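You operate a simulated robot arm through the tools that you are given. There is no shell and no other tool. Be economical: measure what you need, move in short steps, check, and stop when the job is done.

You run a simulated robot arm. Do the job below in one go: nothing can be reset, and whatever is moved stays where it is left.

TASK
Set right what has fallen over on the side table. At the end: the purple pump bottle (marked "WASHING") stands where the blue cup stood; the green juice carton, which lies on its side on the side table, stands upright there; the cereal tub from the side table is on the green soup tin (marked "LEEK SOUP"); the orange box (marked "CRACKERS"), which lies on its side on the side table, stands upright there; the blue cup from the side table stands where the cereal tub stood; whatever was shut is shut again. Leave all else as you found it, and nothing knocked over. Set down upright: box, juice carton, cereal tub.

The check looks at the end state, three seconds after you hand in, the way a careful person would. Anything else that was tipped, shoved, dropped, spilled or broken makes it a failure.

THE ROBOT
A 6-joint arm with a two-finger parallel gripper, fixed in place. Base frame: the origin is at the foot of the arm, x ahead of it, y to its left, z up; the work surface is at about z = 760. Readings come in mm, degrees, newtons and seconds.
With the tool pointing down near the work surface it reaches from about 240 to 640 mm from the base axis. Its first joint turns from -66.0 to 66.0 degrees. Payload 2.7 kg.
Tool frame: the origin (TCP) lies between the finger pads and is the grasp point; the fingertips stand 23 mm ahead of it; z points along the fingers, y is the line along which they close. The gripper opens to 94 mm. The fingers are 38 mm wide and 10 mm thick; the gripper's body (54 by 96 mm) begins 39 mm behind the TCP.
Orientation is that of the tool frame in the base frame, as a unit quaternion [x, y, z, w]. With the fingers straight down and closing along the base's y, the tool's x points along the base's -x, its y along +y and its z along -z.

THE INTERFACE
- The arm moves only by the tool drive_tool. Its arguments are lists of equal length, an entry for each row: "dp": the shift along the base's x, y, z in units of 20 mm (1.0 is 20 mm), a list of three; "delta_rot": the turn, a rotation vector about the base's x, y, z in units of 4 degrees (1.0 is 4 degrees), a list of three; "gripper": the opening, from 0 (shut) to 1 (fully open). In form: {"dp": [[x, y, z], ...], "delta_rot": [[wx, wy, wz], ...], "gripper": [gripper, ...]}. A call has 1 to 12 rows; each row shifts and turns the commanded pose from where the row before left it. A call with a number of a shift or a turn outside -1 to 1 is refused whole. Rows are played at 5 a second. More than 50 mm and 8.6 degrees between two rows, or a gripper value outside its range, and nothing of the call is played. A pose out of reach is approached as far as the arm can. The call stops where the force on the tool passes 40 N (or 10 N more than at its start, if that is more) or the arm is blocked; 0.2 s more then pass. Each finger travels about 45 mm/s and halts on what it meets, pressing with about 26 N; the grip force reading is that of the motor and also rises with nothing between the fingers. The clock runs only during rows and for 0.2 s after the last one: add rows that do not move to give the fingers time. It gives the time, the measured TCP pose, the force on the tool (base axes), the opening and the grip force at its end, in the units of the frame above (readings bear some noise), with the torque about the TCP (base axes, N m) and any sound that the robot's microphone picked up, and new pictures: "views" is both (left out), scene, wrist or none.
- Cameras (640 x 400 px; columns grow to the right, rows downward): "scene" is fixed at [82.8, -441.4, 1394.9]; the picture's right is [0.69, -0.73, 0.00], its down [-0.47, -0.44, -0.77] and it looks along [0.56, 0.53, -0.64] (base axes); focal length 262 px, centre (320, 200). "wrist" rides on the gripper at [87, 16, -74] in the tool frame; the picture's right is [-0.18, 0.98, 0.00], its down [-0.58, -0.11, -0.81] and it looks along [-0.79, -0.15, 0.59] (tool axes); focal length 243 px, centre (320, 200). There is no depth. A picture from a camera that has moved, and an enlarged one, comes with that camera's place and axes in the base frame and with its lens.
- enlarge(camera, box): a new picture of the part [left, top, right, bottom] of that camera's present view, enlarged. It takes no simulated time.
- finish_job(): hands the job in; it is judged then, once.

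Go step by step. Nothing tells you positions but the pictures and the camera data: compare them with the known pose of the tool, close in by small moves and look again before you grip or let go. The budget is 120 turns and 200 pictures, counting those below and the enlarged ones. Unless the task says otherwise, let go and move clear before handing in.

The tools are called after "Call:" as a command line: name --argument value ..., lists and objects as JSON in quotes. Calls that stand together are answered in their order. drive_tool: Moves the arm, as the interface text tells. Its arguments: {"type":"object","properties":{"dp":{"type":"array"},"delta_rot":{"type":"array"},"gripper":{"type":"array"},"views":{"type":"string","enum":["both","scene","wrist","none"]}},"required":["dp","delta_rot","gripper"]} The other tools are called the same way: enlarge (camera, box) takes an enlarged picture of a part of a camera's view; finish_job () hands the job in.

At the start:

```text
time: 0.0
tcp_pos: [366.1, -85.8, 1172.6]
orientation: [-0.001, 1.0, -0.001, 0.001]
contact_force: [0.8, 1.5, 0.1]
torque: [0.02, -0.03, 0.03]
opening: 94.0
finger_force: 0.1
```

scene: 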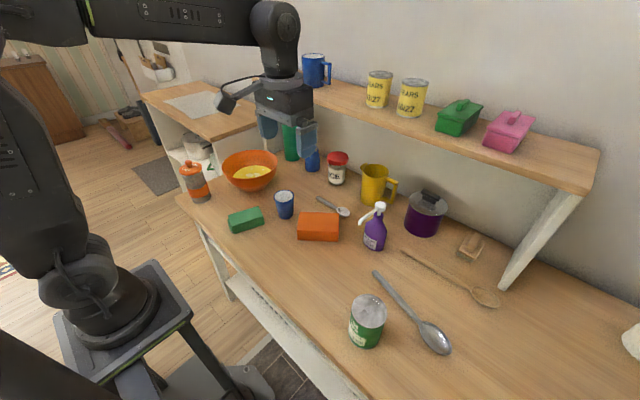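
wrist: 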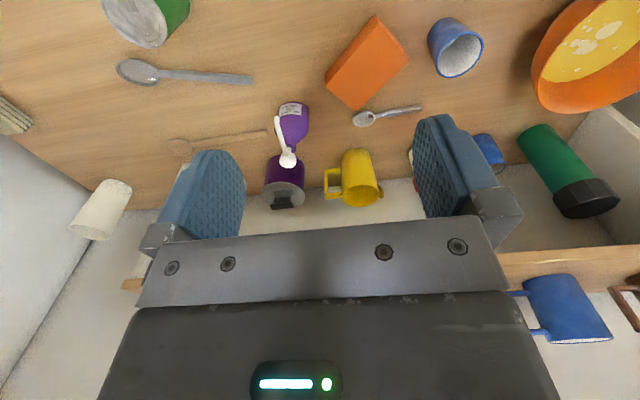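

I see a table with a green carton and an orange box lying down, a blue cup, a purple bottle and a soup tin. I'll look closer to identify everything, including the cereal tub.

Call:
enlarge --camera "scene" --box '[160, 120, 400, 270]'

Call:
enlarge --camera "scene" --box '[320, 150, 560, 300]'

Call:
enlarge --camera "wrist" --box '[0, 0, 640, 400]'

```text
2.67 times, centred on (280, 195) of scene
camera zoom: at [82.8, -441.4, 1394.9], right [0.69, -0.73, 0.0], down [-0.47, -0.44, -0.77], along [0.56, 0.53, -0.64], focal length 699 px, centre (427, 213)
```

zoom: 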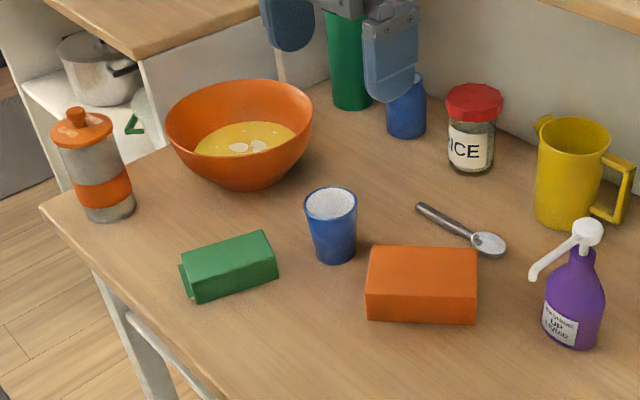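

```text
2.67 times, centred on (440, 225) of scene
camera zoom: at [82.8, -441.4, 1394.9], right [0.69, -0.73, 0.0], down [-0.47, -0.44, -0.77], along [0.56, 0.53, -0.64], focal length 699 px, centre (0, 133)
```

zoom: 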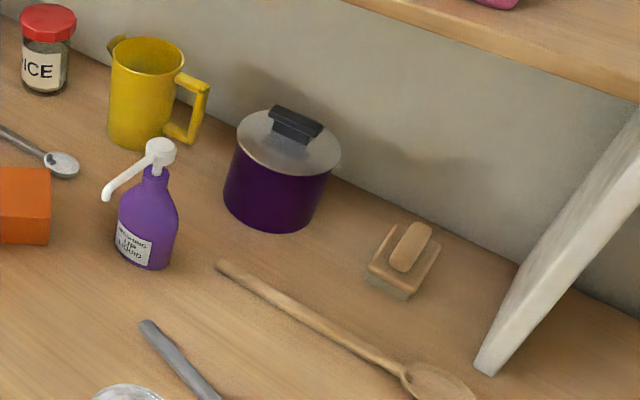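

```text
1.00 times, centred on (320, 200) of wrist (not enlarged: the box is as wide or as high as the picture)
camera zoom: at [279.2, -70.7, 1246.5], right [0.18, 0.98, 0.0], down [0.58, -0.11, 0.81], along [0.79, -0.15, -0.59], focal length 243 px, centre (320, 200)
```

zoom: 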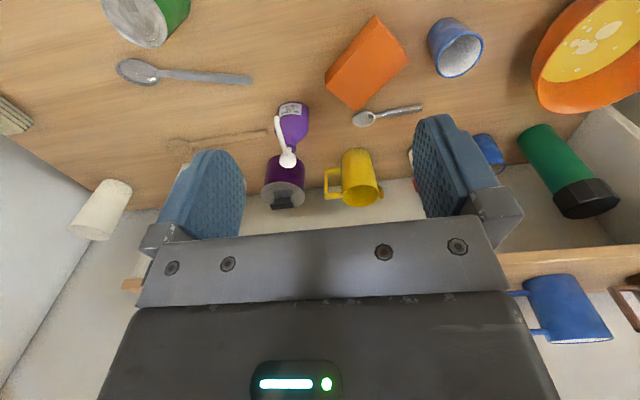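

The orange-lidded canister on the left may be the cereal tub, so I'll zoom in on it and the other candidates.

Call:
enlarge --camera "scene" --box '[165, 145, 245, 215]'

Call:
enlarge --camera "scene" --box '[560, 280, 640, 400]'

Call:
enlarge --camera "scene" --box '[260, 110, 360, 190]'

Call:
enlarge --camera "scene" --box '[320, 270, 480, 370]'

```text
5.71 times, centred on (205, 180) of scene
camera zoom: at [82.8, -441.4, 1394.9], right [0.69, -0.73, 0.0], down [-0.47, -0.44, -0.77], along [0.56, 0.53, -0.64], focal length 1499 px, centre (977, 314)
```

zoom: 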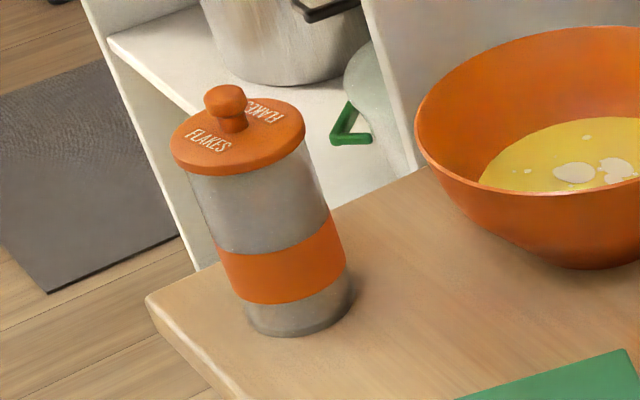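

```text
3.33 times, centred on (600, 340) of scene
camera zoom: at [82.8, -441.4, 1394.9], right [0.69, -0.73, 0.0], down [-0.47, -0.44, -0.77], along [0.56, 0.53, -0.64], focal length 874 px, centre (-613, -267)
```

zoom: 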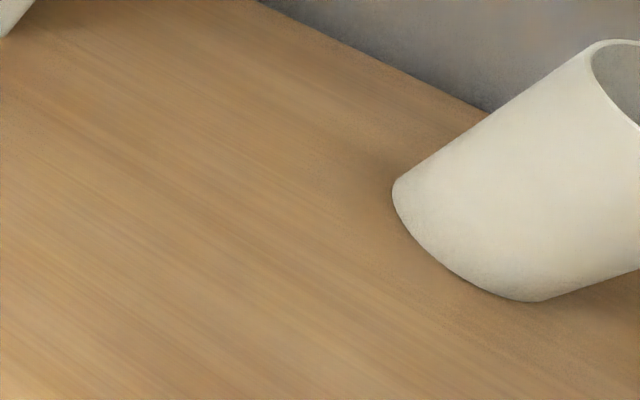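

```text
5.00 times, centred on (310, 150) of scene
camera zoom: at [82.8, -441.4, 1394.9], right [0.69, -0.73, 0.0], down [-0.47, -0.44, -0.77], along [0.56, 0.53, -0.64], focal length 1312 px, centre (370, 450)
```

zoom: 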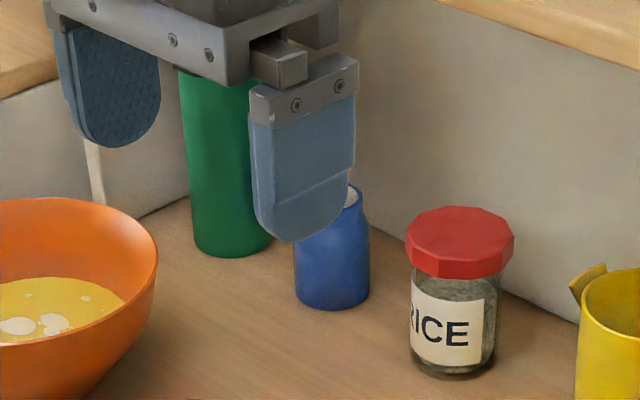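

```text
4.00 times, centred on (400, 320) of scene
camera zoom: at [82.8, -441.4, 1394.9], right [0.69, -0.73, 0.0], down [-0.47, -0.44, -0.77], along [0.56, 0.53, -0.64], focal length 1049 px, centre (0, -280)
```

zoom: 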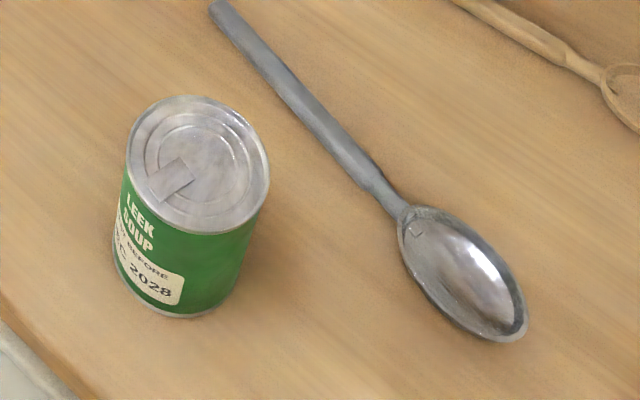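

The tub marked FLAKES, near (334, 424), is the cereal tub. Before I plan how to stand the box and carton up, I need to know which ends are their tops.

Call:
enlarge --camera "wrist" --box '[300, 0, 500, 130]'

Call:
enlarge --camera "scene" --box '[220, 195, 350, 255]'

Call:
drive_tool --dp '[[-1, 1, 0.5], [-1, 1, 0.5], [-1, 1, 0.5], [-1, 1, 0.5], [-0.5, 1, 0.5], [0, 1, 0], [0, 1, 0], [0, 1, 0]]' --delta_rot '[[0, 0, 0], [0, 0, 0], [0, 0, 0], [0, 0, 0], [0, 0, 0], [0, 0, 0], [0, 0, 0], [0, 0, 0]]' --gripper '[1, 1, 1, 1, 1, 1, 1, 1]'

```text
3.08 times, centred on (400, 65) of wrist
camera zoom: at [279.2, -70.7, 1246.5], right [0.18, 0.98, 0.0], down [0.58, -0.11, 0.81], along [0.79, -0.15, -0.59], focal length 746 px, centre (74, 615)
```

zoom: 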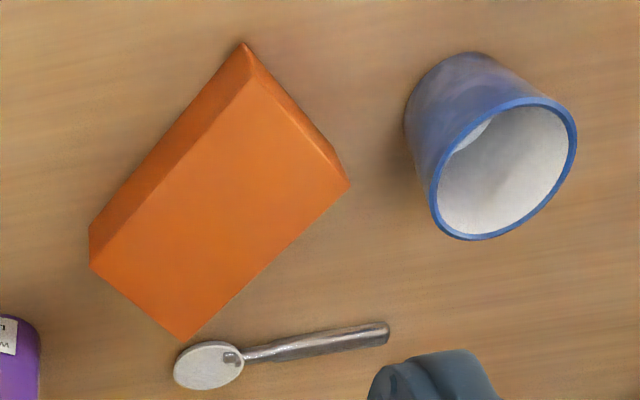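

```text
4.92 times, centred on (285, 225) of scene
camera zoom: at [82.8, -441.4, 1394.9], right [0.69, -0.73, 0.0], down [-0.47, -0.44, -0.77], along [0.56, 0.53, -0.64], focal length 1291 px, centre (492, 77)
```

zoom: 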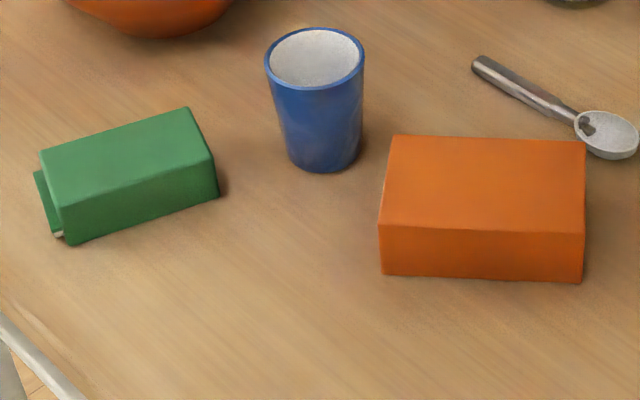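

```text
time: 1.8
tcp_pos: [277.5, 73.7, 1222.5]
orientation: [0.0, 1.0, -0.001, 0.001]
contact_force: [-0.1, 0.5, 0.2]
torque: [0.01, -0.01, -0.01]
opening: 93.9
finger_force: 0.1
camera wrist: at [189.2, 89.4, 1296.3], right [0.18, 0.98, 0.0], down [0.58, -0.11, 0.81], along [0.79, -0.15, -0.59], focal length 243 px, centre (320, 200)
```

scene: 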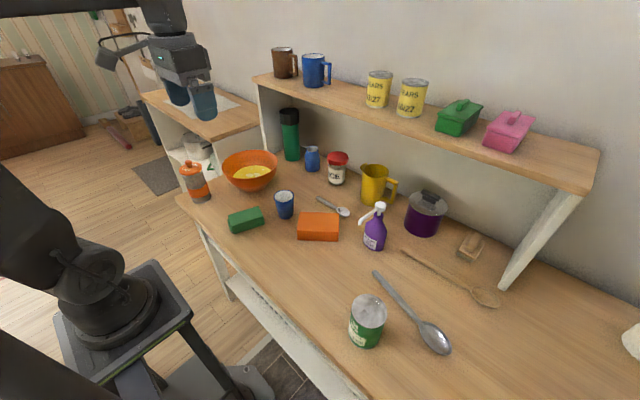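
wrist: 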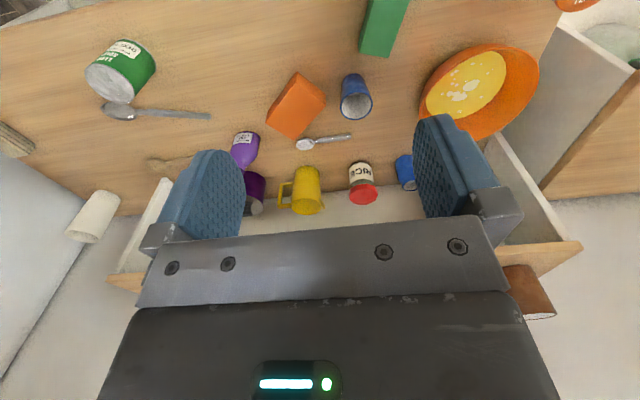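

The box shows no label on its visible faces, so it is probably underneath. I'll zoom in on the other blue object and on the carton end.

Call:
enlarge --camera "scene" --box '[270, 100, 360, 190]'

Call:
enlarge --camera "wrist" --box '[220, 0, 460, 180]'

Call:
enlarge --camera "scene" --box '[60, 20, 260, 140]'

```text
4.44 times, centred on (315, 145) of scene
camera zoom: at [82.8, -441.4, 1394.9], right [0.69, -0.73, 0.0], down [-0.47, -0.44, -0.77], along [0.56, 0.53, -0.64], focal length 1166 px, centre (342, 444)
```

zoom: 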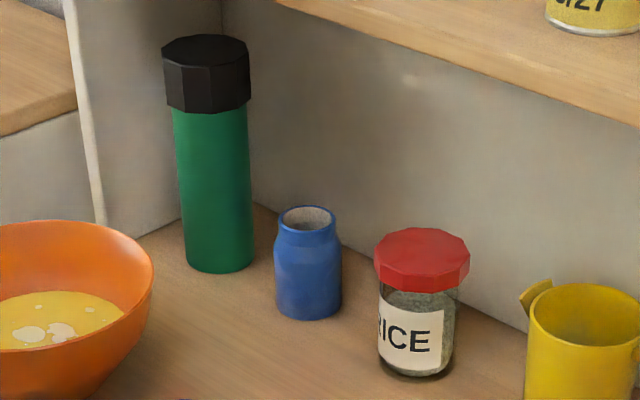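

```text
2.22 times, centred on (340, 90) of wrist
camera zoom: at [189.2, 89.4, 1296.3], right [0.18, 0.98, 0.0], down [0.58, -0.11, 0.81], along [0.79, -0.15, -0.59], focal length 539 px, centre (276, 444)
```

zoom: 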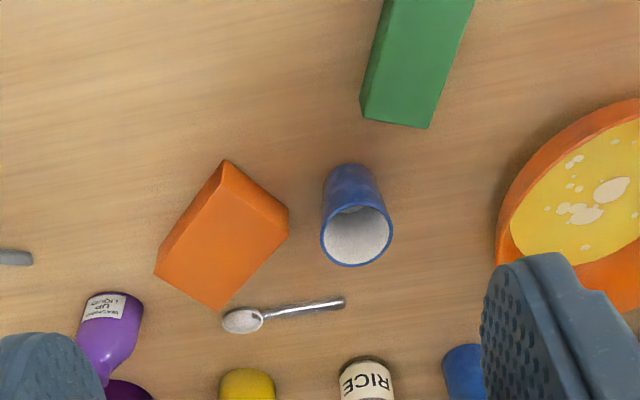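

```text
3.20 times, centred on (160, 80) of scene
camera zoom: at [82.8, -441.4, 1394.9], right [0.69, -0.73, 0.0], down [-0.47, -0.44, -0.77], along [0.56, 0.53, -0.64], focal length 839 px, centre (832, 584)
```

zoom: 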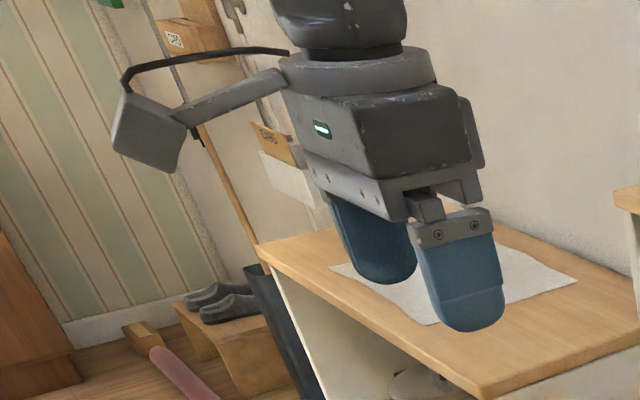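

The blue tumbler at about (499, 119) is the cup. The other blue object is a vase. I'll take the tub first from the side, so I'm moving toward it and turning the tool so the camera ends up on the upper side.

Call:
drive_tool --dp '[[0, 0.9, -0.5], [0, 0.9, -0.5], [0, 0.9, -0.5], [0, 0.9, -0.5], [0, 0.9, -0.5], [0, 0.9, -0.5], [0, 0.9, -0.5], [0, 0.9, -0.5], [0, 0.9, -0.5], [0, 0.9, -0.5], [0, 0.9, -0.5], [0, 0.9, -0.5]]' --delta_rot '[[0, 0, -1], [0, 0, -1], [0, 0, -1], [0, 0, -1], [0, 0, -1], [0, 0, -1], [0, 0, -1], [0, 0, -1], [0, 0, -1], [0, 0, -1], [0, 0, -1], [0, 0, -1]]' --gripper '[1, 1, 1, 1, 1, 1, 1, 1, 1, 1, 1, 1]' --views "none"

Call:
drive_tool --dp '[[0, 0, 0], [0, 0, 0], [0, 0, 0], [0, 0, 0], [0, 0, 0], [0, 0, 0], [0, 0, 0], [0, 0, 0], [0, 0, 0], [0, 0, 0], [0, 0, 0], [0, 0, 0]]' --delta_rot '[[0, 0, -1], [0, 0, -1], [0, 0, -1], [0, 0, -1], [0, 0, -1], [0, 0, -1], [0, 0, -1], [0, 0, -1], [0, 0, -1], [0, 0, -1], [0, 0, -1], [0, 0, -1]]' --gripper '[1, 1, 1, 1, 1, 1, 1, 1, 1, 1, 1, 1]' --views "none"

Call:
drive_tool --dp '[[0, 0, 0], [0, 0, 0], [0, 0, 0], [0, 0, 0], [0, 0, 0], [0, 0, 0], [0, 0, 0], [0, 0, 0]]' --delta_rot '[[0, 0, -1], [0, 0, -1], [0, 0, -1], [0, 0, -1], [0, 0, -1], [0, 0, -1], [0, 0, -1], [0, 0, -1]]' --gripper '[1, 1, 1, 1, 1, 1, 1, 1]'

```text
time: 4.4
tcp_pos: [276.4, 291.0, 1102.7]
orientation: [0.407, 0.913, 0.0, 0.0]
contact_force: [0.4, 0.3, -0.7]
torque: [0.02, -0.01, -0.03]
opening: 94.0
finger_force: 0.1
```

```text
time: 7.0
tcp_pos: [275.8, 290.0, 1102.5]
orientation: [0.743, 0.669, -0.001, 0.0]
contact_force: [0.2, 0.7, -0.6]
torque: [0.02, 0.03, 0.01]
opening: 94.1
finger_force: 0.0
```

```text
time: 8.8
tcp_pos: [316.3, 253.9, 1101.5]
orientation: [0.896, 0.444, -0.003, -0.004]
contact_force: [0.4, 0.0, -0.2]
torque: [0.02, -0.02, 0.01]
opening: 94.1
finger_force: 0.1
out of reach, approached as far as the arm can: row 7, 8
camera wrist: at [381.4, 311.9, 1174.9], right [0.67, -0.74, -0.01], down [-0.43, -0.4, 0.81], along [-0.6, -0.54, -0.59], focal length 243 px, centre (320, 200)
```

scene: 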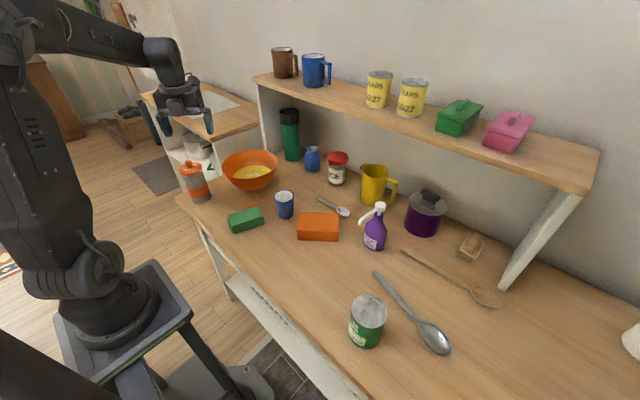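
wrist: 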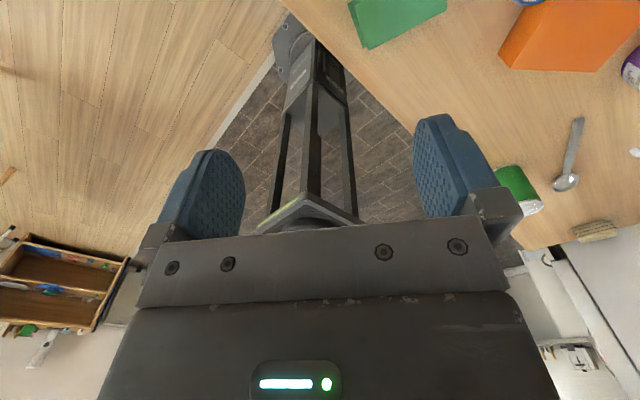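

Joint 6 has a limit near ±166°, so I'll point the tool about 15 to 25° off the radial direction. I'm backing off the limit and checking the pose.

Call:
drive_tool --dp '[[0, 0.5, -0.5], [0, 0.5, -0.5], [0, 0.5, -0.5], [0, 0.5, -0.5], [0, 0.5, -0.5]]' --delta_rot '[[0, 0, 1], [0, 0, 1], [0, 0, 1], [0, 0, 0.5], [0, 0, 0]]' --gripper '[1, 1, 1, 1, 1]' --views "none"

```text
time: 10.0
tcp_pos: [314.9, 303.9, 1052.6]
orientation: [0.838, 0.545, -0.001, 0.0]
contact_force: [0.7, 0.5, -0.1]
torque: [0.0, -0.02, 0.03]
opening: 93.8
finger_force: 0.0
```

I'm now tilting the tool toward horizontal, pointing at about 66° in yaw with the camera on top.

Call:
drive_tool --dp '[[0, 0.25, -0.4], [0, 0.25, -0.4], [0, 0.25, -0.4], [0, 0.25, -0.4], [0, 0.25, -0.4], [0, 0.25, -0.4], [0, 0.25, 0], [0, 0.25, 0], [0, 0.25, 0], [0, 0.25, 0], [0, 0, 0], [0, 0, 0]]' --delta_rot '[[0.914, -0.407, 0], [0.914, -0.407, 0], [0.914, -0.407, 0], [0.914, -0.407, 0], [0.914, -0.407, 0], [0.914, -0.407, 0], [0.914, -0.407, 0], [0.914, -0.407, 0], [0.914, -0.407, 0], [0.914, -0.407, 0], [0.914, -0.407, 0], [0.914, -0.407, 0]]' --gripper '[1, 1, 1, 1, 1, 1, 1, 1, 1, 1, 1, 1]' --views "none"

Call:
drive_tool --dp '[[0, 0, 0], [0, 0, 0], [0, 0, 0], [0, 0, 0], [0, 0, 0], [0, 0, 0], [0, 0, 0]]' --delta_rot '[[0.914, -0.407, 0], [0.914, -0.407, 0], [0.914, -0.407, 0], [0.914, -0.407, 0], [0.914, -0.407, 0], [0.914, -0.407, 0], [0.914, -0.407, 0]]' --gripper '[1, 1, 1, 1, 1, 1, 1]'

```text
time: 12.6
tcp_pos: [316.9, 353.1, 1003.2]
orientation: [0.766, 0.498, 0.34, -0.223]
contact_force: [-0.5, 0.7, -0.3]
torque: [-0.01, 0.03, 0.0]
opening: 93.9
finger_force: 0.2
```

```text
time: 14.2
tcp_pos: [316.0, 353.9, 1003.4]
orientation: [0.661, 0.429, 0.517, -0.335]
contact_force: [-0.2, 0.6, 0.8]
torque: [0.0, 0.03, -0.01]
opening: 93.8
finger_force: 0.0
camera wrist: at [309.5, 299.7, 1104.7], right [0.88, -0.44, -0.18], down [-0.47, -0.8, -0.37], along [0.02, 0.41, -0.91], focal length 243 px, centre (320, 200)
```

scene: 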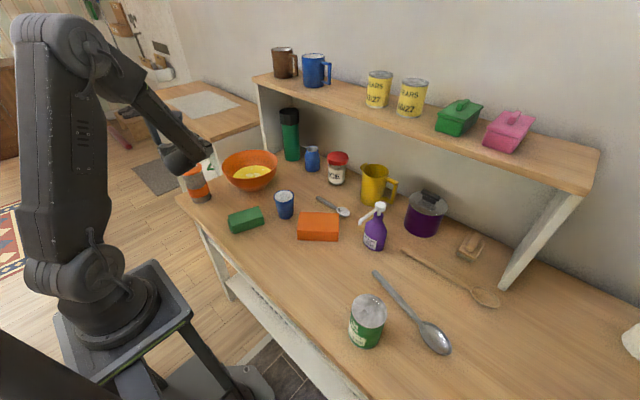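
wrist: 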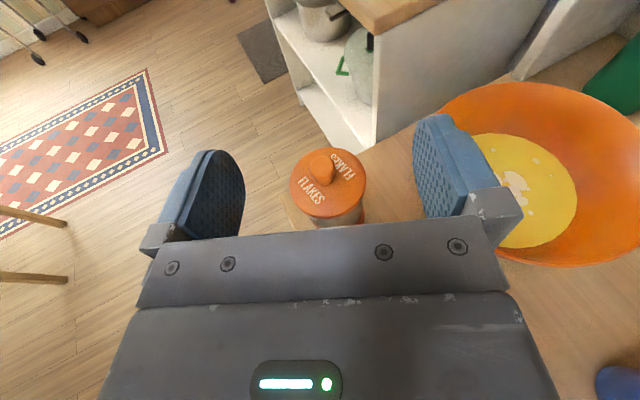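

The tilted pose works, and the tub axis reads as about (331, 419). I'll shift sideways to centre on it, back off slightly and lower to body height.

Call:
drive_tool --dp '[[-0.5, -0.3, 0], [-0.5, -0.3, -1], [0, 0, -1], [0, 0, -1], [0, 0, -1], [0, 0, -1], [0, 0, -1], [0, 0, -1], [0, 0, -1], [0, 0, -1], [0, 0, -0.5]]' --delta_rot '[[0, 0, 0], [0, 0, 0], [0, 0, 0], [0, 0, 0], [0, 0, 0], [0, 0, 0], [0, 0, 0], [0, 0, 0], [0, 0, 0], [0, 0, 0], [0, 0, 0]]' --gripper '[1, 1, 1, 1, 1, 1, 1, 1, 1, 1, 1]'

```text
time: 16.6
tcp_pos: [296.1, 343.3, 813.4]
orientation: [0.66, 0.43, 0.516, -0.336]
contact_force: [0.0, 0.1, 0.0]
torque: [-0.02, 0.01, 0.01]
opening: 94.1
finger_force: 0.1
camera wrist: at [289.2, 288.4, 914.2], right [0.88, -0.44, -0.18], down [-0.47, -0.8, -0.37], along [0.02, 0.41, -0.91], focal length 243 px, centre (320, 200)
```

scene: 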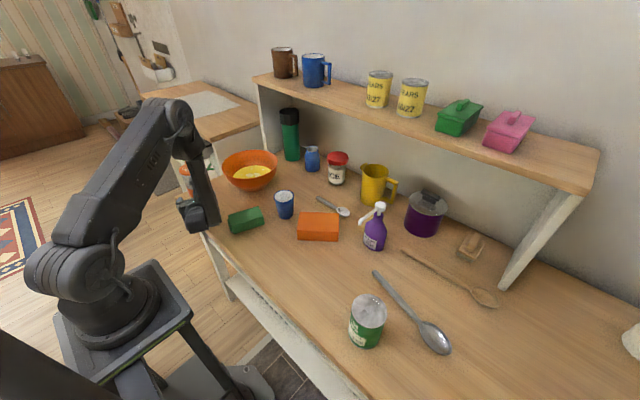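
wrist: 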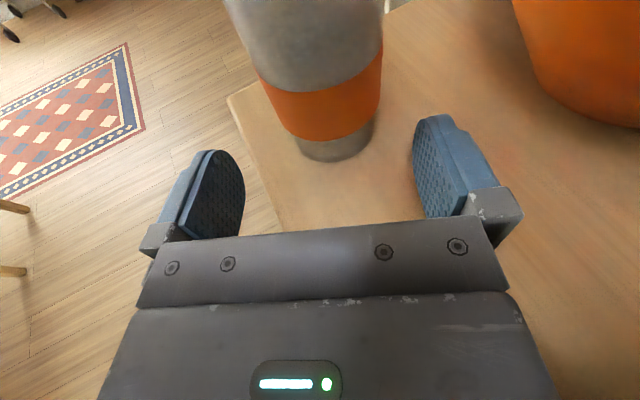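

I'm nudging about 4 mm to the right and moving forward part of the way, then I'll check again.

Call:
drive_tool --dp '[[0.18, -0.08, 0], [0.35, 0.8, 0], [0.35, 0.8, 0]]' --delta_rot '[[0, 0, 0], [0, 0, 0], [0, 0, 0]]' --gripper '[1, 1, 1]' --views "wrist"

```text
time: 17.4
tcp_pos: [313.6, 371.9, 814.3]
orientation: [0.661, 0.429, 0.516, -0.335]
contact_force: [-0.2, -0.1, -0.7]
torque: [-0.01, -0.02, -0.01]
opening: 94.1
finger_force: 0.0
camera wrist: at [307.1, 318.4, 914.4], right [0.88, -0.44, -0.18], down [-0.47, -0.8, -0.37], along [0.02, 0.41, -0.91], focal length 243 px, centre (320, 200)
```

wrist: 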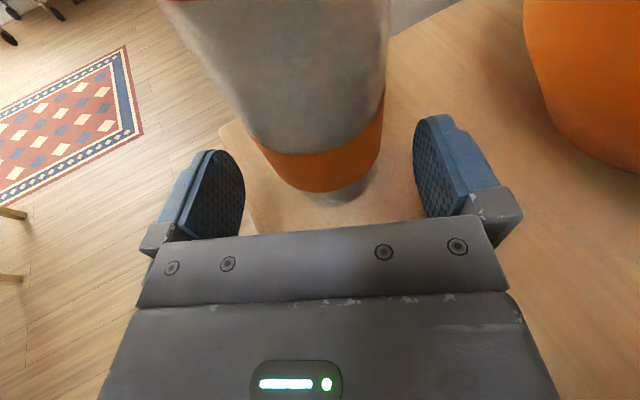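

The tub is well centred. I'll go forward 28 mm and close gently.

Call:
drive_tool --dp '[[0.29, 0.64, 0], [0.29, 0.64, 0], [0, 0, 0]]' --delta_rot '[[0, 0, 0], [0, 0, 0], [0, 0, 0]]' --gripper '[1, 1, 1]' --views "wrist"

```text
time: 18.2
tcp_pos: [325.7, 400.5, 813.1]
orientation: [0.66, 0.43, 0.516, -0.336]
contact_force: [-0.4, 0.1, 0.2]
torque: [-0.02, 0.0, -0.02]
opening: 94.2
finger_force: 0.1
camera wrist: at [318.9, 344.8, 914.5], right [0.88, -0.44, -0.18], down [-0.47, -0.8, -0.37], along [0.02, 0.41, -0.91], focal length 243 px, centre (320, 200)
```

wrist: 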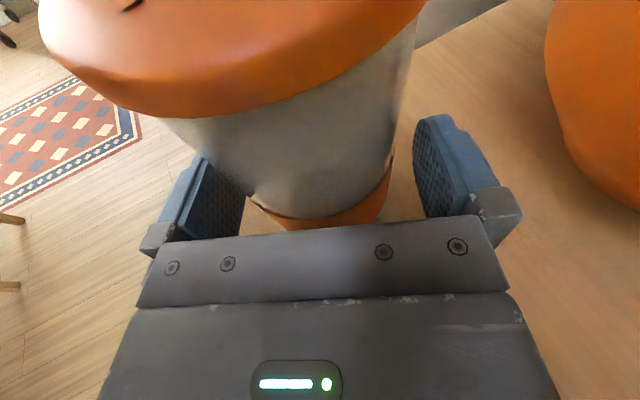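

The tub is between the fingers, so I'm closing the gripper.

Call:
drive_tool --dp '[[0, 0, 0], [0, 0, 0], [0, 0, 0], [0, 0, 0], [0, 0, 0]]' --delta_rot '[[0, 0, 0], [0, 0, 0], [0, 0, 0], [0, 0, 0], [0, 0, 0]]' --gripper '[0.8, 0.7, 0.6, 0.6, 0.6]' --views "wrist"

```text
time: 19.4
tcp_pos: [325.4, 398.9, 813.5]
orientation: [0.66, 0.43, 0.516, -0.336]
contact_force: [-0.3, 0.1, 0.1]
torque: [0.01, 0.03, 0.06]
opening: 66.7
finger_force: 25.8
camera wrist: at [318.9, 344.6, 914.6], right [0.88, -0.44, -0.18], down [-0.47, -0.8, -0.37], along [0.02, 0.41, -0.91], focal length 243 px, centre (320, 200)
```

wrist: 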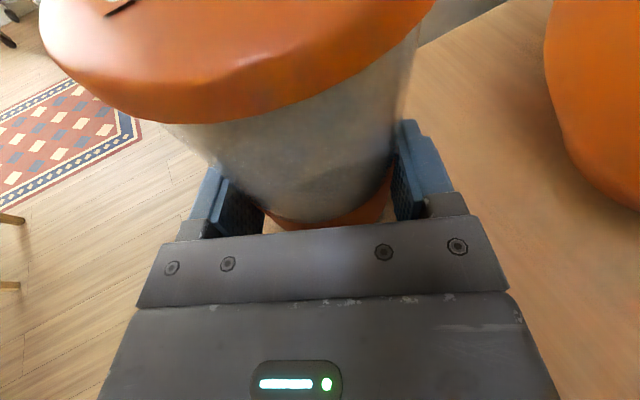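

The grip holds at 66.7 mm and 26 N. I'm lifting straight up.

Call:
drive_tool --dp '[[0, 0, 0.5], [0, 0, 1], [0, 0, 1], [0, 0, 1], [0, 0, 1], [0, 0, 1], [0, 0, 1], [0, 0, 1], [0, 0, 1], [0, 0, 1], [0, 0, 0.5]]' --delta_rot '[[0, 0, 0], [0, 0, 0], [0, 0, 0], [0, 0, 0], [0, 0, 0], [0, 0, 0], [0, 0, 0], [0, 0, 0], [0, 0, 0], [0, 0, 0], [0, 0, 0]]' --gripper '[0.5, 0.5, 0.5, 0.5, 0.5, 0.5, 0.5, 0.5, 0.5, 0.5, 0.5]'

```text
time: 21.8
tcp_pos: [323.8, 399.1, 1013.2]
orientation: [0.661, 0.43, 0.516, -0.335]
contact_force: [-0.3, -0.3, -2.7]
torque: [-0.02, -0.02, 0.01]
opening: 64.6
finger_force: 26.0
camera wrist: at [318.6, 344.5, 1114.9], right [0.88, -0.44, -0.18], down [-0.47, -0.8, -0.37], along [0.02, 0.41, -0.91], focal length 243 px, centre (320, 200)
```

scene: 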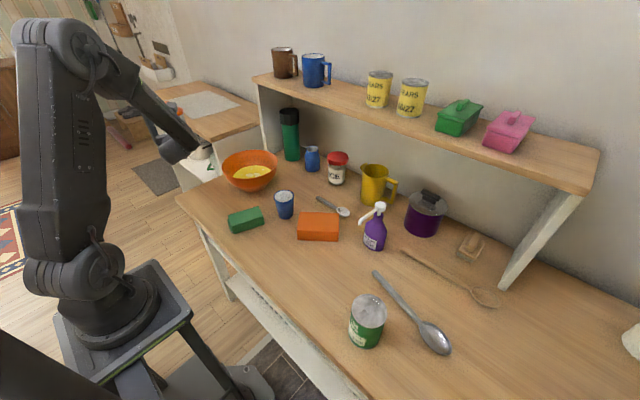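
wrist: 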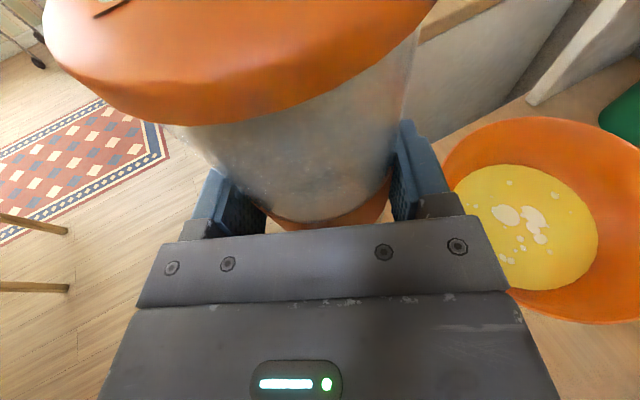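

The tub is lifted, weighing about 2.7 N. I'm swinging around to the tin in an arc.

Call:
drive_tool --dp '[[0.57, -0.9, 0], [0.57, -0.9, 0], [0.57, -0.9, 0], [0.57, -0.9, 0], [0.57, -0.9, 0], [0.57, -0.9, 0], [0.57, -0.9, 0], [0.57, -0.9, 0], [0.57, -0.9, 0], [0.57, -0.9, 0], [0.57, -0.9, 0]]' --delta_rot '[[0, 0, -0.5], [0, 0, -0.5], [0, 0, -0.5], [0, 0, -0.5], [0, 0, -0.5], [0, 0, -0.5], [0, 0, -0.5], [0, 0, -0.5], [0, 0, -0.5], [0, 0, -0.5], [0, 0, -0.5]]' --gripper '[0.5, 0.5, 0.5, 0.5, 0.5, 0.5, 0.5, 0.5, 0.5, 0.5, 0.5]' --views "none"

Call:
drive_tool --dp '[[0.15, -1, 0], [0.15, -1, 0], [0.15, -1, 0], [0.15, -1, 0], [0.15, -1, 0], [0.15, -1, 0], [0.15, -1, 0], [0.15, -1, 0], [0.15, -1, 0], [0.15, -1, 0]]' --delta_rot '[[0, 0, -0.6], [0, 0, -0.6], [0, 0, -0.6], [0, 0, -0.6], [0, 0, -0.6], [0, 0, -0.6], [0, 0, -0.6], [0, 0, -0.6], [0, 0, -0.6], [0, 0, -0.6]]' --gripper '[0.5, 0.5, 0.5, 0.5, 0.5, 0.5, 0.5, 0.5, 0.5, 0.5]' --views "scene"

```text
time: 24.2
tcp_pos: [450.3, 200.5, 1014.9]
orientation: [0.73, 0.296, 0.571, -0.231]
contact_force: [0.5, 0.3, -2.0]
torque: [-0.03, 0.01, -0.05]
opening: 64.4
finger_force: 26.0
```

```text
time: 26.4
tcp_pos: [479.6, -0.9, 1012.6]
orientation: [0.776, 0.138, 0.606, -0.108]
contact_force: [-0.5, 0.3, -2.4]
torque: [-0.03, 0.02, 0.0]
opening: 64.5
finger_force: 25.5
```

scene: 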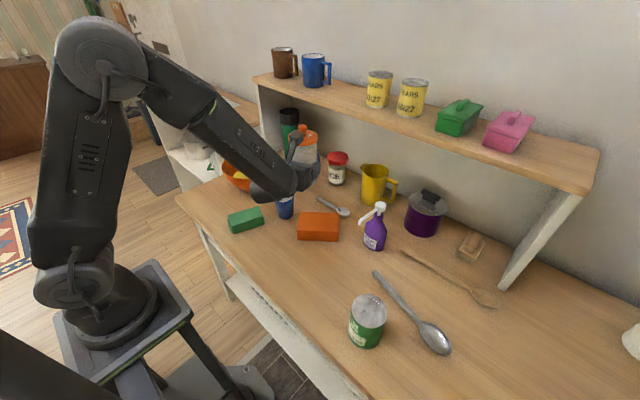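

So far the arm is clear of everything. I'm continuing to the tin at this height.

Call:
drive_tool --dp '[[-0.2, -1, 0], [-0.2, -1, 0], [-0.2, -1, 0], [-0.2, -1, 0], [-0.2, -1, 0], [-0.2, -1, 0], [-0.2, -1, 0], [-0.2, -1, 0], [-0.2, -1, 0], [-0.2, -1, 0]]' --delta_rot '[[0, 0, -0.6], [0, 0, -0.6], [0, 0, -0.6], [0, 0, -0.6], [0, 0, -0.6], [0, 0, -0.6], [0, 0, -0.6], [0, 0, -0.6], [0, 0, -0.6], [0, 0, -0.6]]' --gripper '[0.5, 0.5, 0.5, 0.5, 0.5, 0.5, 0.5, 0.5, 0.5, 0.5]' --views "none"

Call:
drive_tool --dp '[[-0.51, -0.64, 0], [-0.51, -0.64, 0], [-0.51, -0.64, 0], [-0.51, -0.64, 0], [-0.51, -0.64, 0], [-0.51, -0.64, 0], [-0.51, -0.64, 0], [-0.51, -0.64, 0], [-0.51, -0.64, 0], [-0.51, -0.64, 0]]' --delta_rot '[[0, 0, -0.6], [0, 0, -0.6], [0, 0, -0.6], [0, 0, -0.6], [0, 0, -0.6], [0, 0, -0.6], [0, 0, -0.6], [0, 0, -0.6], [0, 0, -0.6], [0, 0, -0.6]]' --gripper '[0.5, 0.5, 0.5, 0.5, 0.5, 0.5, 0.5, 0.5, 0.5, 0.5]'

```text
time: 28.6
tcp_pos: [440.2, -201.0, 1014.1]
orientation: [0.787, -0.027, 0.616, 0.021]
contact_force: [0.4, 0.6, -1.7]
torque: [-0.04, 0.02, 0.03]
opening: 64.8
finger_force: 26.3
```

```text
time: 30.8
tcp_pos: [339.4, -327.6, 1013.4]
orientation: [0.765, -0.19, 0.598, 0.149]
contact_force: [0.7, 0.5, -2.1]
torque: [-0.02, 0.04, 0.0]
opening: 64.6
finger_force: 26.3
camera wrist: at [284.9, -319.0, 1114.4], right [-0.5, -0.85, -0.18], down [-0.76, 0.53, -0.37], along [0.41, -0.05, -0.91], focal length 243 px, centre (320, 200)
```

scene: 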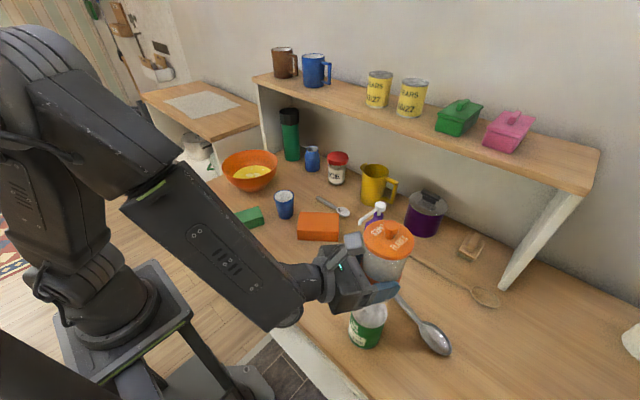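
wrist: 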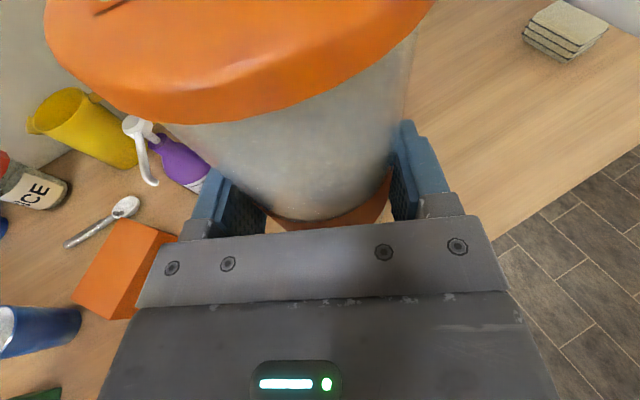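

The tub is over the tin. I'll zoom in to check alignment before lowering.

Call:
enlarge --camera "scene" --box '[290, 200, 460, 360]'

```text
2.50 times, centred on (375, 280) of scene
camera zoom: at [82.9, -441.4, 1394.9], right [0.69, -0.73, 0.0], down [-0.47, -0.44, -0.77], along [0.56, 0.53, -0.64], focal length 656 px, centre (182, 0)
```

zoom: 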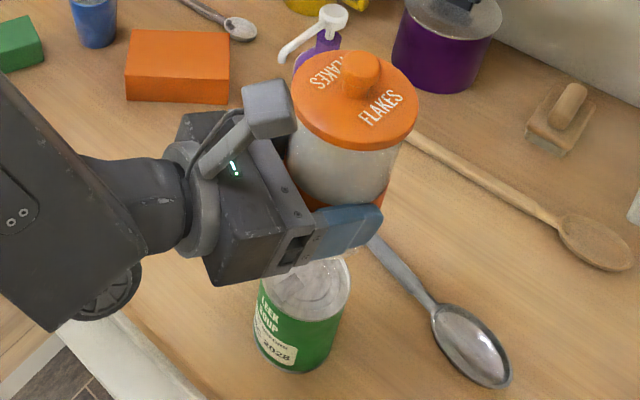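

The tub axis at about (349, -332) and the tin axis at about (350, -329) nearly coincide, and the tin top is near z 869. I'm lowering to just above it.

Call:
drive_tool --dp '[[0.05, 0.12, -1], [0, 0, -1], [0, 0, -1], [0, 0, -0.7], [0, 0, 0]]' --delta_rot '[[0, 0, 0], [0, 0, 0], [0, 0, 0], [0, 0, 0], [0, 0, 0]]' --gripper '[0.5, 0.5, 0.5, 0.5, 0.5]' --views "none"

Call:
enlarge --camera "scene" --box '[300, 220, 450, 360]'

```text
time: 32.0
tcp_pos: [340.2, -325.7, 939.2]
orientation: [0.765, -0.19, 0.597, 0.149]
contact_force: [0.2, -0.1, -3.2]
torque: [-0.01, 0.02, -0.02]
opening: 64.7
finger_force: 26.0
```

```text
2.86 times, centred on (375, 290) of scene
camera zoom: at [82.9, -441.4, 1394.9], right [0.69, -0.73, 0.0], down [-0.47, -0.44, -0.77], along [0.56, 0.53, -0.64], focal length 749 px, centre (163, -57)
```

zoom: 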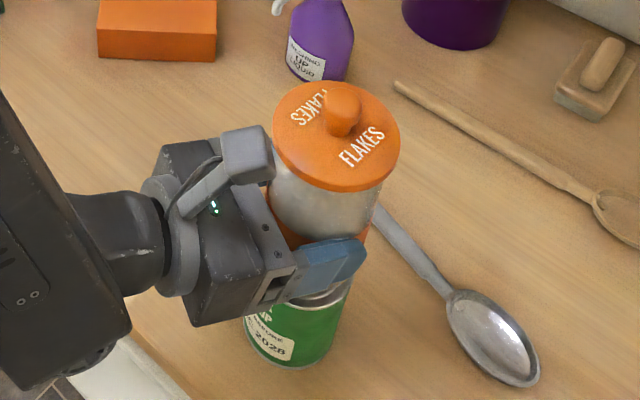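

The alignment looks right. I'm lowering in small steps and watching the force.

Call:
drive_tool --dp '[[0, 0, -0.25], [0, 0, -0.2], [0, 0, -0.1]]' --delta_rot '[[0, 0, 0], [0, 0, 0], [0, 0, 0]]' --gripper '[0.5, 0.5, 0.5]' --views "none"

Call:
drive_tool --dp '[[0, 0, -0.1], [0, 0, -0.1]]' --delta_rot '[[0, 0, 0], [0, 0, 0]]' --gripper '[0.5, 0.5]' --views "none"

```text
time: 32.8
tcp_pos: [339.8, -325.9, 928.1]
orientation: [0.765, -0.19, 0.597, 0.149]
contact_force: [0.2, 0.1, -2.3]
torque: [0.02, 0.0, 0.02]
opening: 64.5
finger_force: 26.2
```

```text
time: 33.4
tcp_pos: [339.0, -325.3, 924.6]
orientation: [0.765, -0.19, 0.597, 0.149]
contact_force: [-0.6, -0.4, -2.6]
torque: [0.03, 0.0, -0.01]
opening: 64.7
finger_force: 26.2
```

Call:
drive_tool --dp '[[0, 0, -0.1], [0, 0, -0.1]]' --delta_rot '[[0, 0, 0], [0, 0, 0]]' --gripper '[0.5, 0.5]' --views "none"

Call:
enlarge --camera "scene" --box '[300, 220, 450, 360]'

```text
time: 34.0
tcp_pos: [339.1, -324.4, 922.4]
orientation: [0.763, -0.189, 0.6, 0.149]
contact_force: [-3.4, 2.1, 12.4]
torque: [0.4, 0.42, 0.03]
opening: 64.5
finger_force: 26.3
```

```text
2.86 times, centred on (375, 290) of scene
camera zoom: at [82.6, -441.2, 1395.0], right [0.69, -0.73, 0.0], down [-0.47, -0.44, -0.77], along [0.56, 0.53, -0.64], focal length 749 px, centre (163, -57)
```

zoom: 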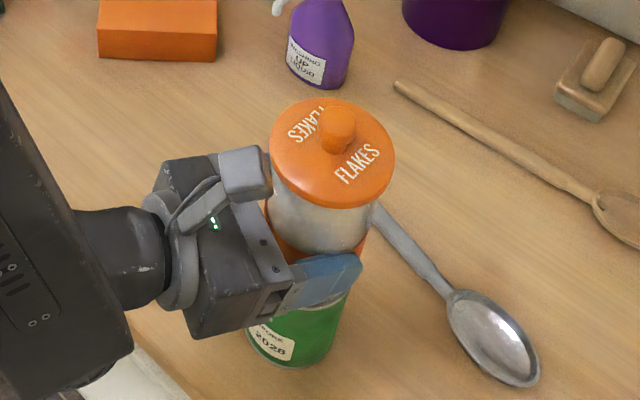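

The tub touched down at z about 922, with roughly 15 N of contact. I'm opening the fingers slowly.

Call:
drive_tool --dp '[[0, 0, 0], [0, 0, 0], [0, 0, 0], [0, 0, 0], [0, 0, 0]]' --delta_rot '[[0, 0, 0], [0, 0, 0], [0, 0, 0], [0, 0, 0], [0, 0, 0]]' --gripper '[0.7, 0.75, 0.85, 1, 1]'

```text
time: 35.2
tcp_pos: [339.7, -325.7, 919.9]
orientation: [0.765, -0.19, 0.597, 0.149]
contact_force: [0.9, 0.5, 0.0]
torque: [0.0, 0.01, 0.01]
opening: 94.0
finger_force: 0.1
camera wrist: at [286.2, -316.4, 1021.7], right [-0.5, -0.85, -0.18], down [-0.76, 0.53, -0.37], along [0.41, -0.05, -0.91], focal length 243 px, centre (320, 200)
```

scene: 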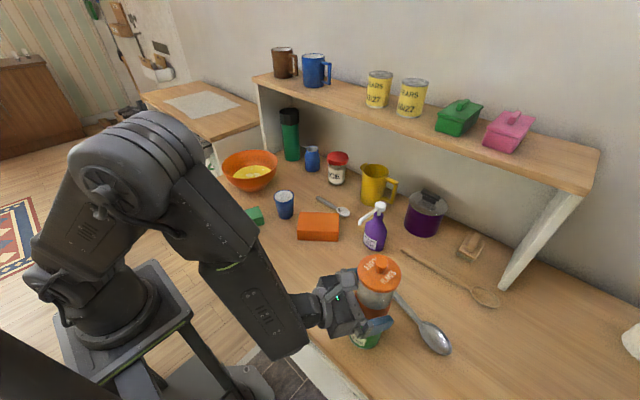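
wrist: 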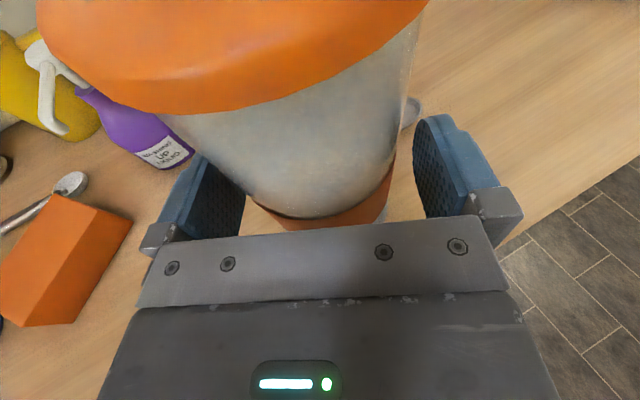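

The tub stands on the tin. I'm backing straight out and then going up.

Call:
drive_tool --dp '[[-0.55, 0.29, 0], [-0.55, 0.29, 0], [-0.55, 0.29, 0], [-0.55, 0.29, 0], [-0.55, 0.29, 0], [-0.55, 0.29, 0], [0, 0, 1], [0, 0, 1], [0, 0, 1], [0, 0, 1], [0, 0, 1], [0, 0, 1]]' --delta_rot '[[0, 0, 0], [0, 0, 0], [0, 0, 0], [0, 0, 0], [0, 0, 0], [0, 0, 0], [0, 0, 0], [0, 0, 0], [0, 0, 0], [0, 0, 0], [0, 0, 0], [0, 0, 0]]' --gripper '[1, 1, 1, 1, 1, 1, 1, 1, 1, 1, 1, 1]'

Call:
enlarge --camera "scene" --box '[300, 220, 450, 360]'

```text
time: 37.8
tcp_pos: [292.2, -281.1, 1039.2]
orientation: [0.766, -0.191, 0.596, 0.148]
contact_force: [0.6, -0.4, -0.8]
torque: [0.0, 0.01, 0.01]
opening: 94.0
finger_force: 0.1
out of reach, approached as far as the arm can: row 4, 5, 6
camera wrist: at [238.4, -273.1, 1141.5], right [-0.5, -0.85, -0.18], down [-0.77, 0.53, -0.37], along [0.41, -0.05, -0.91], focal length 243 px, centre (320, 200)
```

scene: 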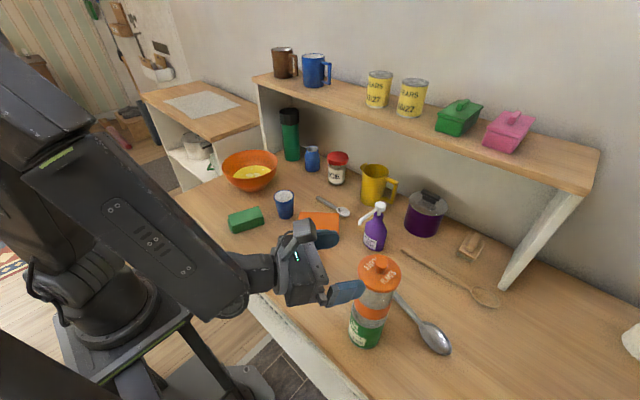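
wrist: 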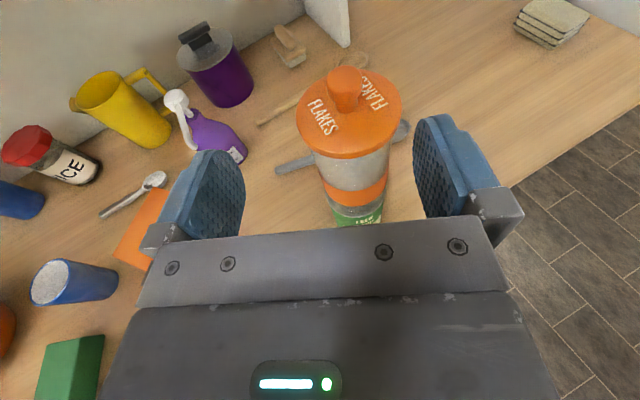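

```text
2.86 times, centred on (375, 290) of scene
camera zoom: at [82.8, -441.4, 1394.9], right [0.69, -0.73, 0.0], down [-0.47, -0.44, -0.77], along [0.56, 0.53, -0.64], focal length 749 px, centre (163, -57)
```

zoom: 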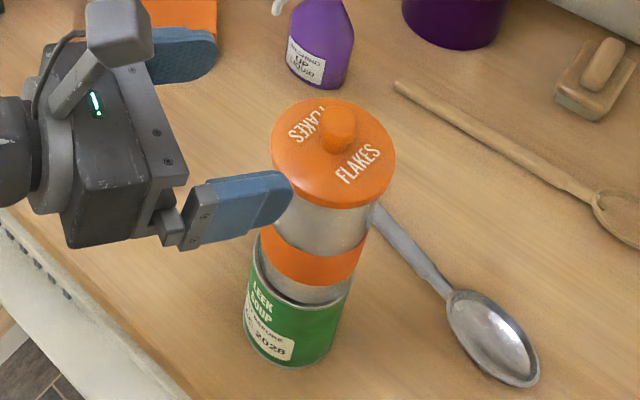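

The tub sits upright on the tin. The cup is next, gripped from above, so I'm untilting the tool while moving away.

Call:
drive_tool --dp '[[0, 0.8, 0.8], [0, 0.8, 0.8], [0.2, 0.8, 0], [0.2, 0.8, 0], [0.2, 0.8, 0], [0.2, 0.8, 0], [0.2, 0.8, 0], [0.2, 0.8, 0], [0.2, 0.8, 0], [0.2, 0.8, 0], [0.2, 0.8, 0], [0.2, 0.8, 0]]' --delta_rot '[[0.469, 0.883, 0], [0.469, 0.883, 0], [0.469, 0.883, 0], [0.469, 0.883, 0], [0.469, 0.883, 0], [0.469, 0.883, 0], [0.469, 0.883, 0], [0.469, 0.883, 0], [0.469, 0.883, 0], [0.469, 0.883, 0], [0.469, 0.883, 0], [0.469, 0.883, 0]]' --gripper '[1, 1, 1, 1, 1, 1, 1, 1, 1, 1, 1, 1]' --views "none"

Call:
drive_tool --dp '[[0.6, 0, 0], [0.6, 0, 0], [0.6, 0, 0], [0.6, 0, 0], [0.6, 0, 0], [0.6, 0, 0], [0.6, 0, 0]]' --delta_rot '[[0.469, 0.883, 0], [0.469, 0.883, 0], [0.469, 0.883, 0], [0.469, 0.883, 0], [0.469, 0.883, 0], [0.469, 0.883, 0], [0.469, 0.883, 0]]' --gripper '[1, 1, 1, 1, 1, 1, 1]' --views "none"

```text
time: 40.4
tcp_pos: [301.7, -199.6, 1070.9]
orientation: [0.869, -0.21, 0.437, 0.095]
contact_force: [0.2, 0.0, -0.4]
torque: [0.03, 0.07, -0.01]
opening: 94.3
finger_force: 0.1
out of reach, approached as far as the arm can: row 6, 7, 8, 9, 10, 11, 12
```

```text
time: 42.0
tcp_pos: [332.6, -232.9, 1055.2]
orientation: [0.94, -0.229, 0.25, 0.041]
contact_force: [0.5, -0.4, -0.2]
torque: [-0.01, -0.04, -0.01]
opening: 94.1
finger_force: 0.1
out of reach, approached as far as the arm can: row 1, 2, 3, 5, 6, 7
```

I ran into the joint 6 limit, so I'm yawing back positive first.

Call:
drive_tool --dp '[[0, 0, 0], [0, 0, 0], [0, 0.5, 0], [0, 0.5, 0], [0.5, 0.5, 0], [0.5, 0.5, 0], [0.5, 0.5, 0], [0.5, 0.5, 0], [0.5, 1, 0], [0.5, 1, 0], [0.5, 1, 0], [0.5, 1, 0]]' --delta_rot '[[0, 0, 1], [0, 0, 1], [0, 0, 1], [0, 0, 1], [0, 0, 1], [0, 0, 1], [0, 0, 1], [0, 0, 1], [0, 0, 1], [0, 0, 1], [0, 0, 1], [0, 0, 1]]' --gripper '[1, 1, 1, 1, 1, 1, 1, 1, 1, 1, 1, 1]' --views "none"

```text
time: 44.6
tcp_pos: [414.9, -92.7, 1055.2]
orientation: [0.952, 0.172, 0.246, -0.061]
contact_force: [-0.2, 0.2, -0.7]
torque: [0.02, 0.02, 0.05]
opening: 94.1
finger_force: 0.1
```

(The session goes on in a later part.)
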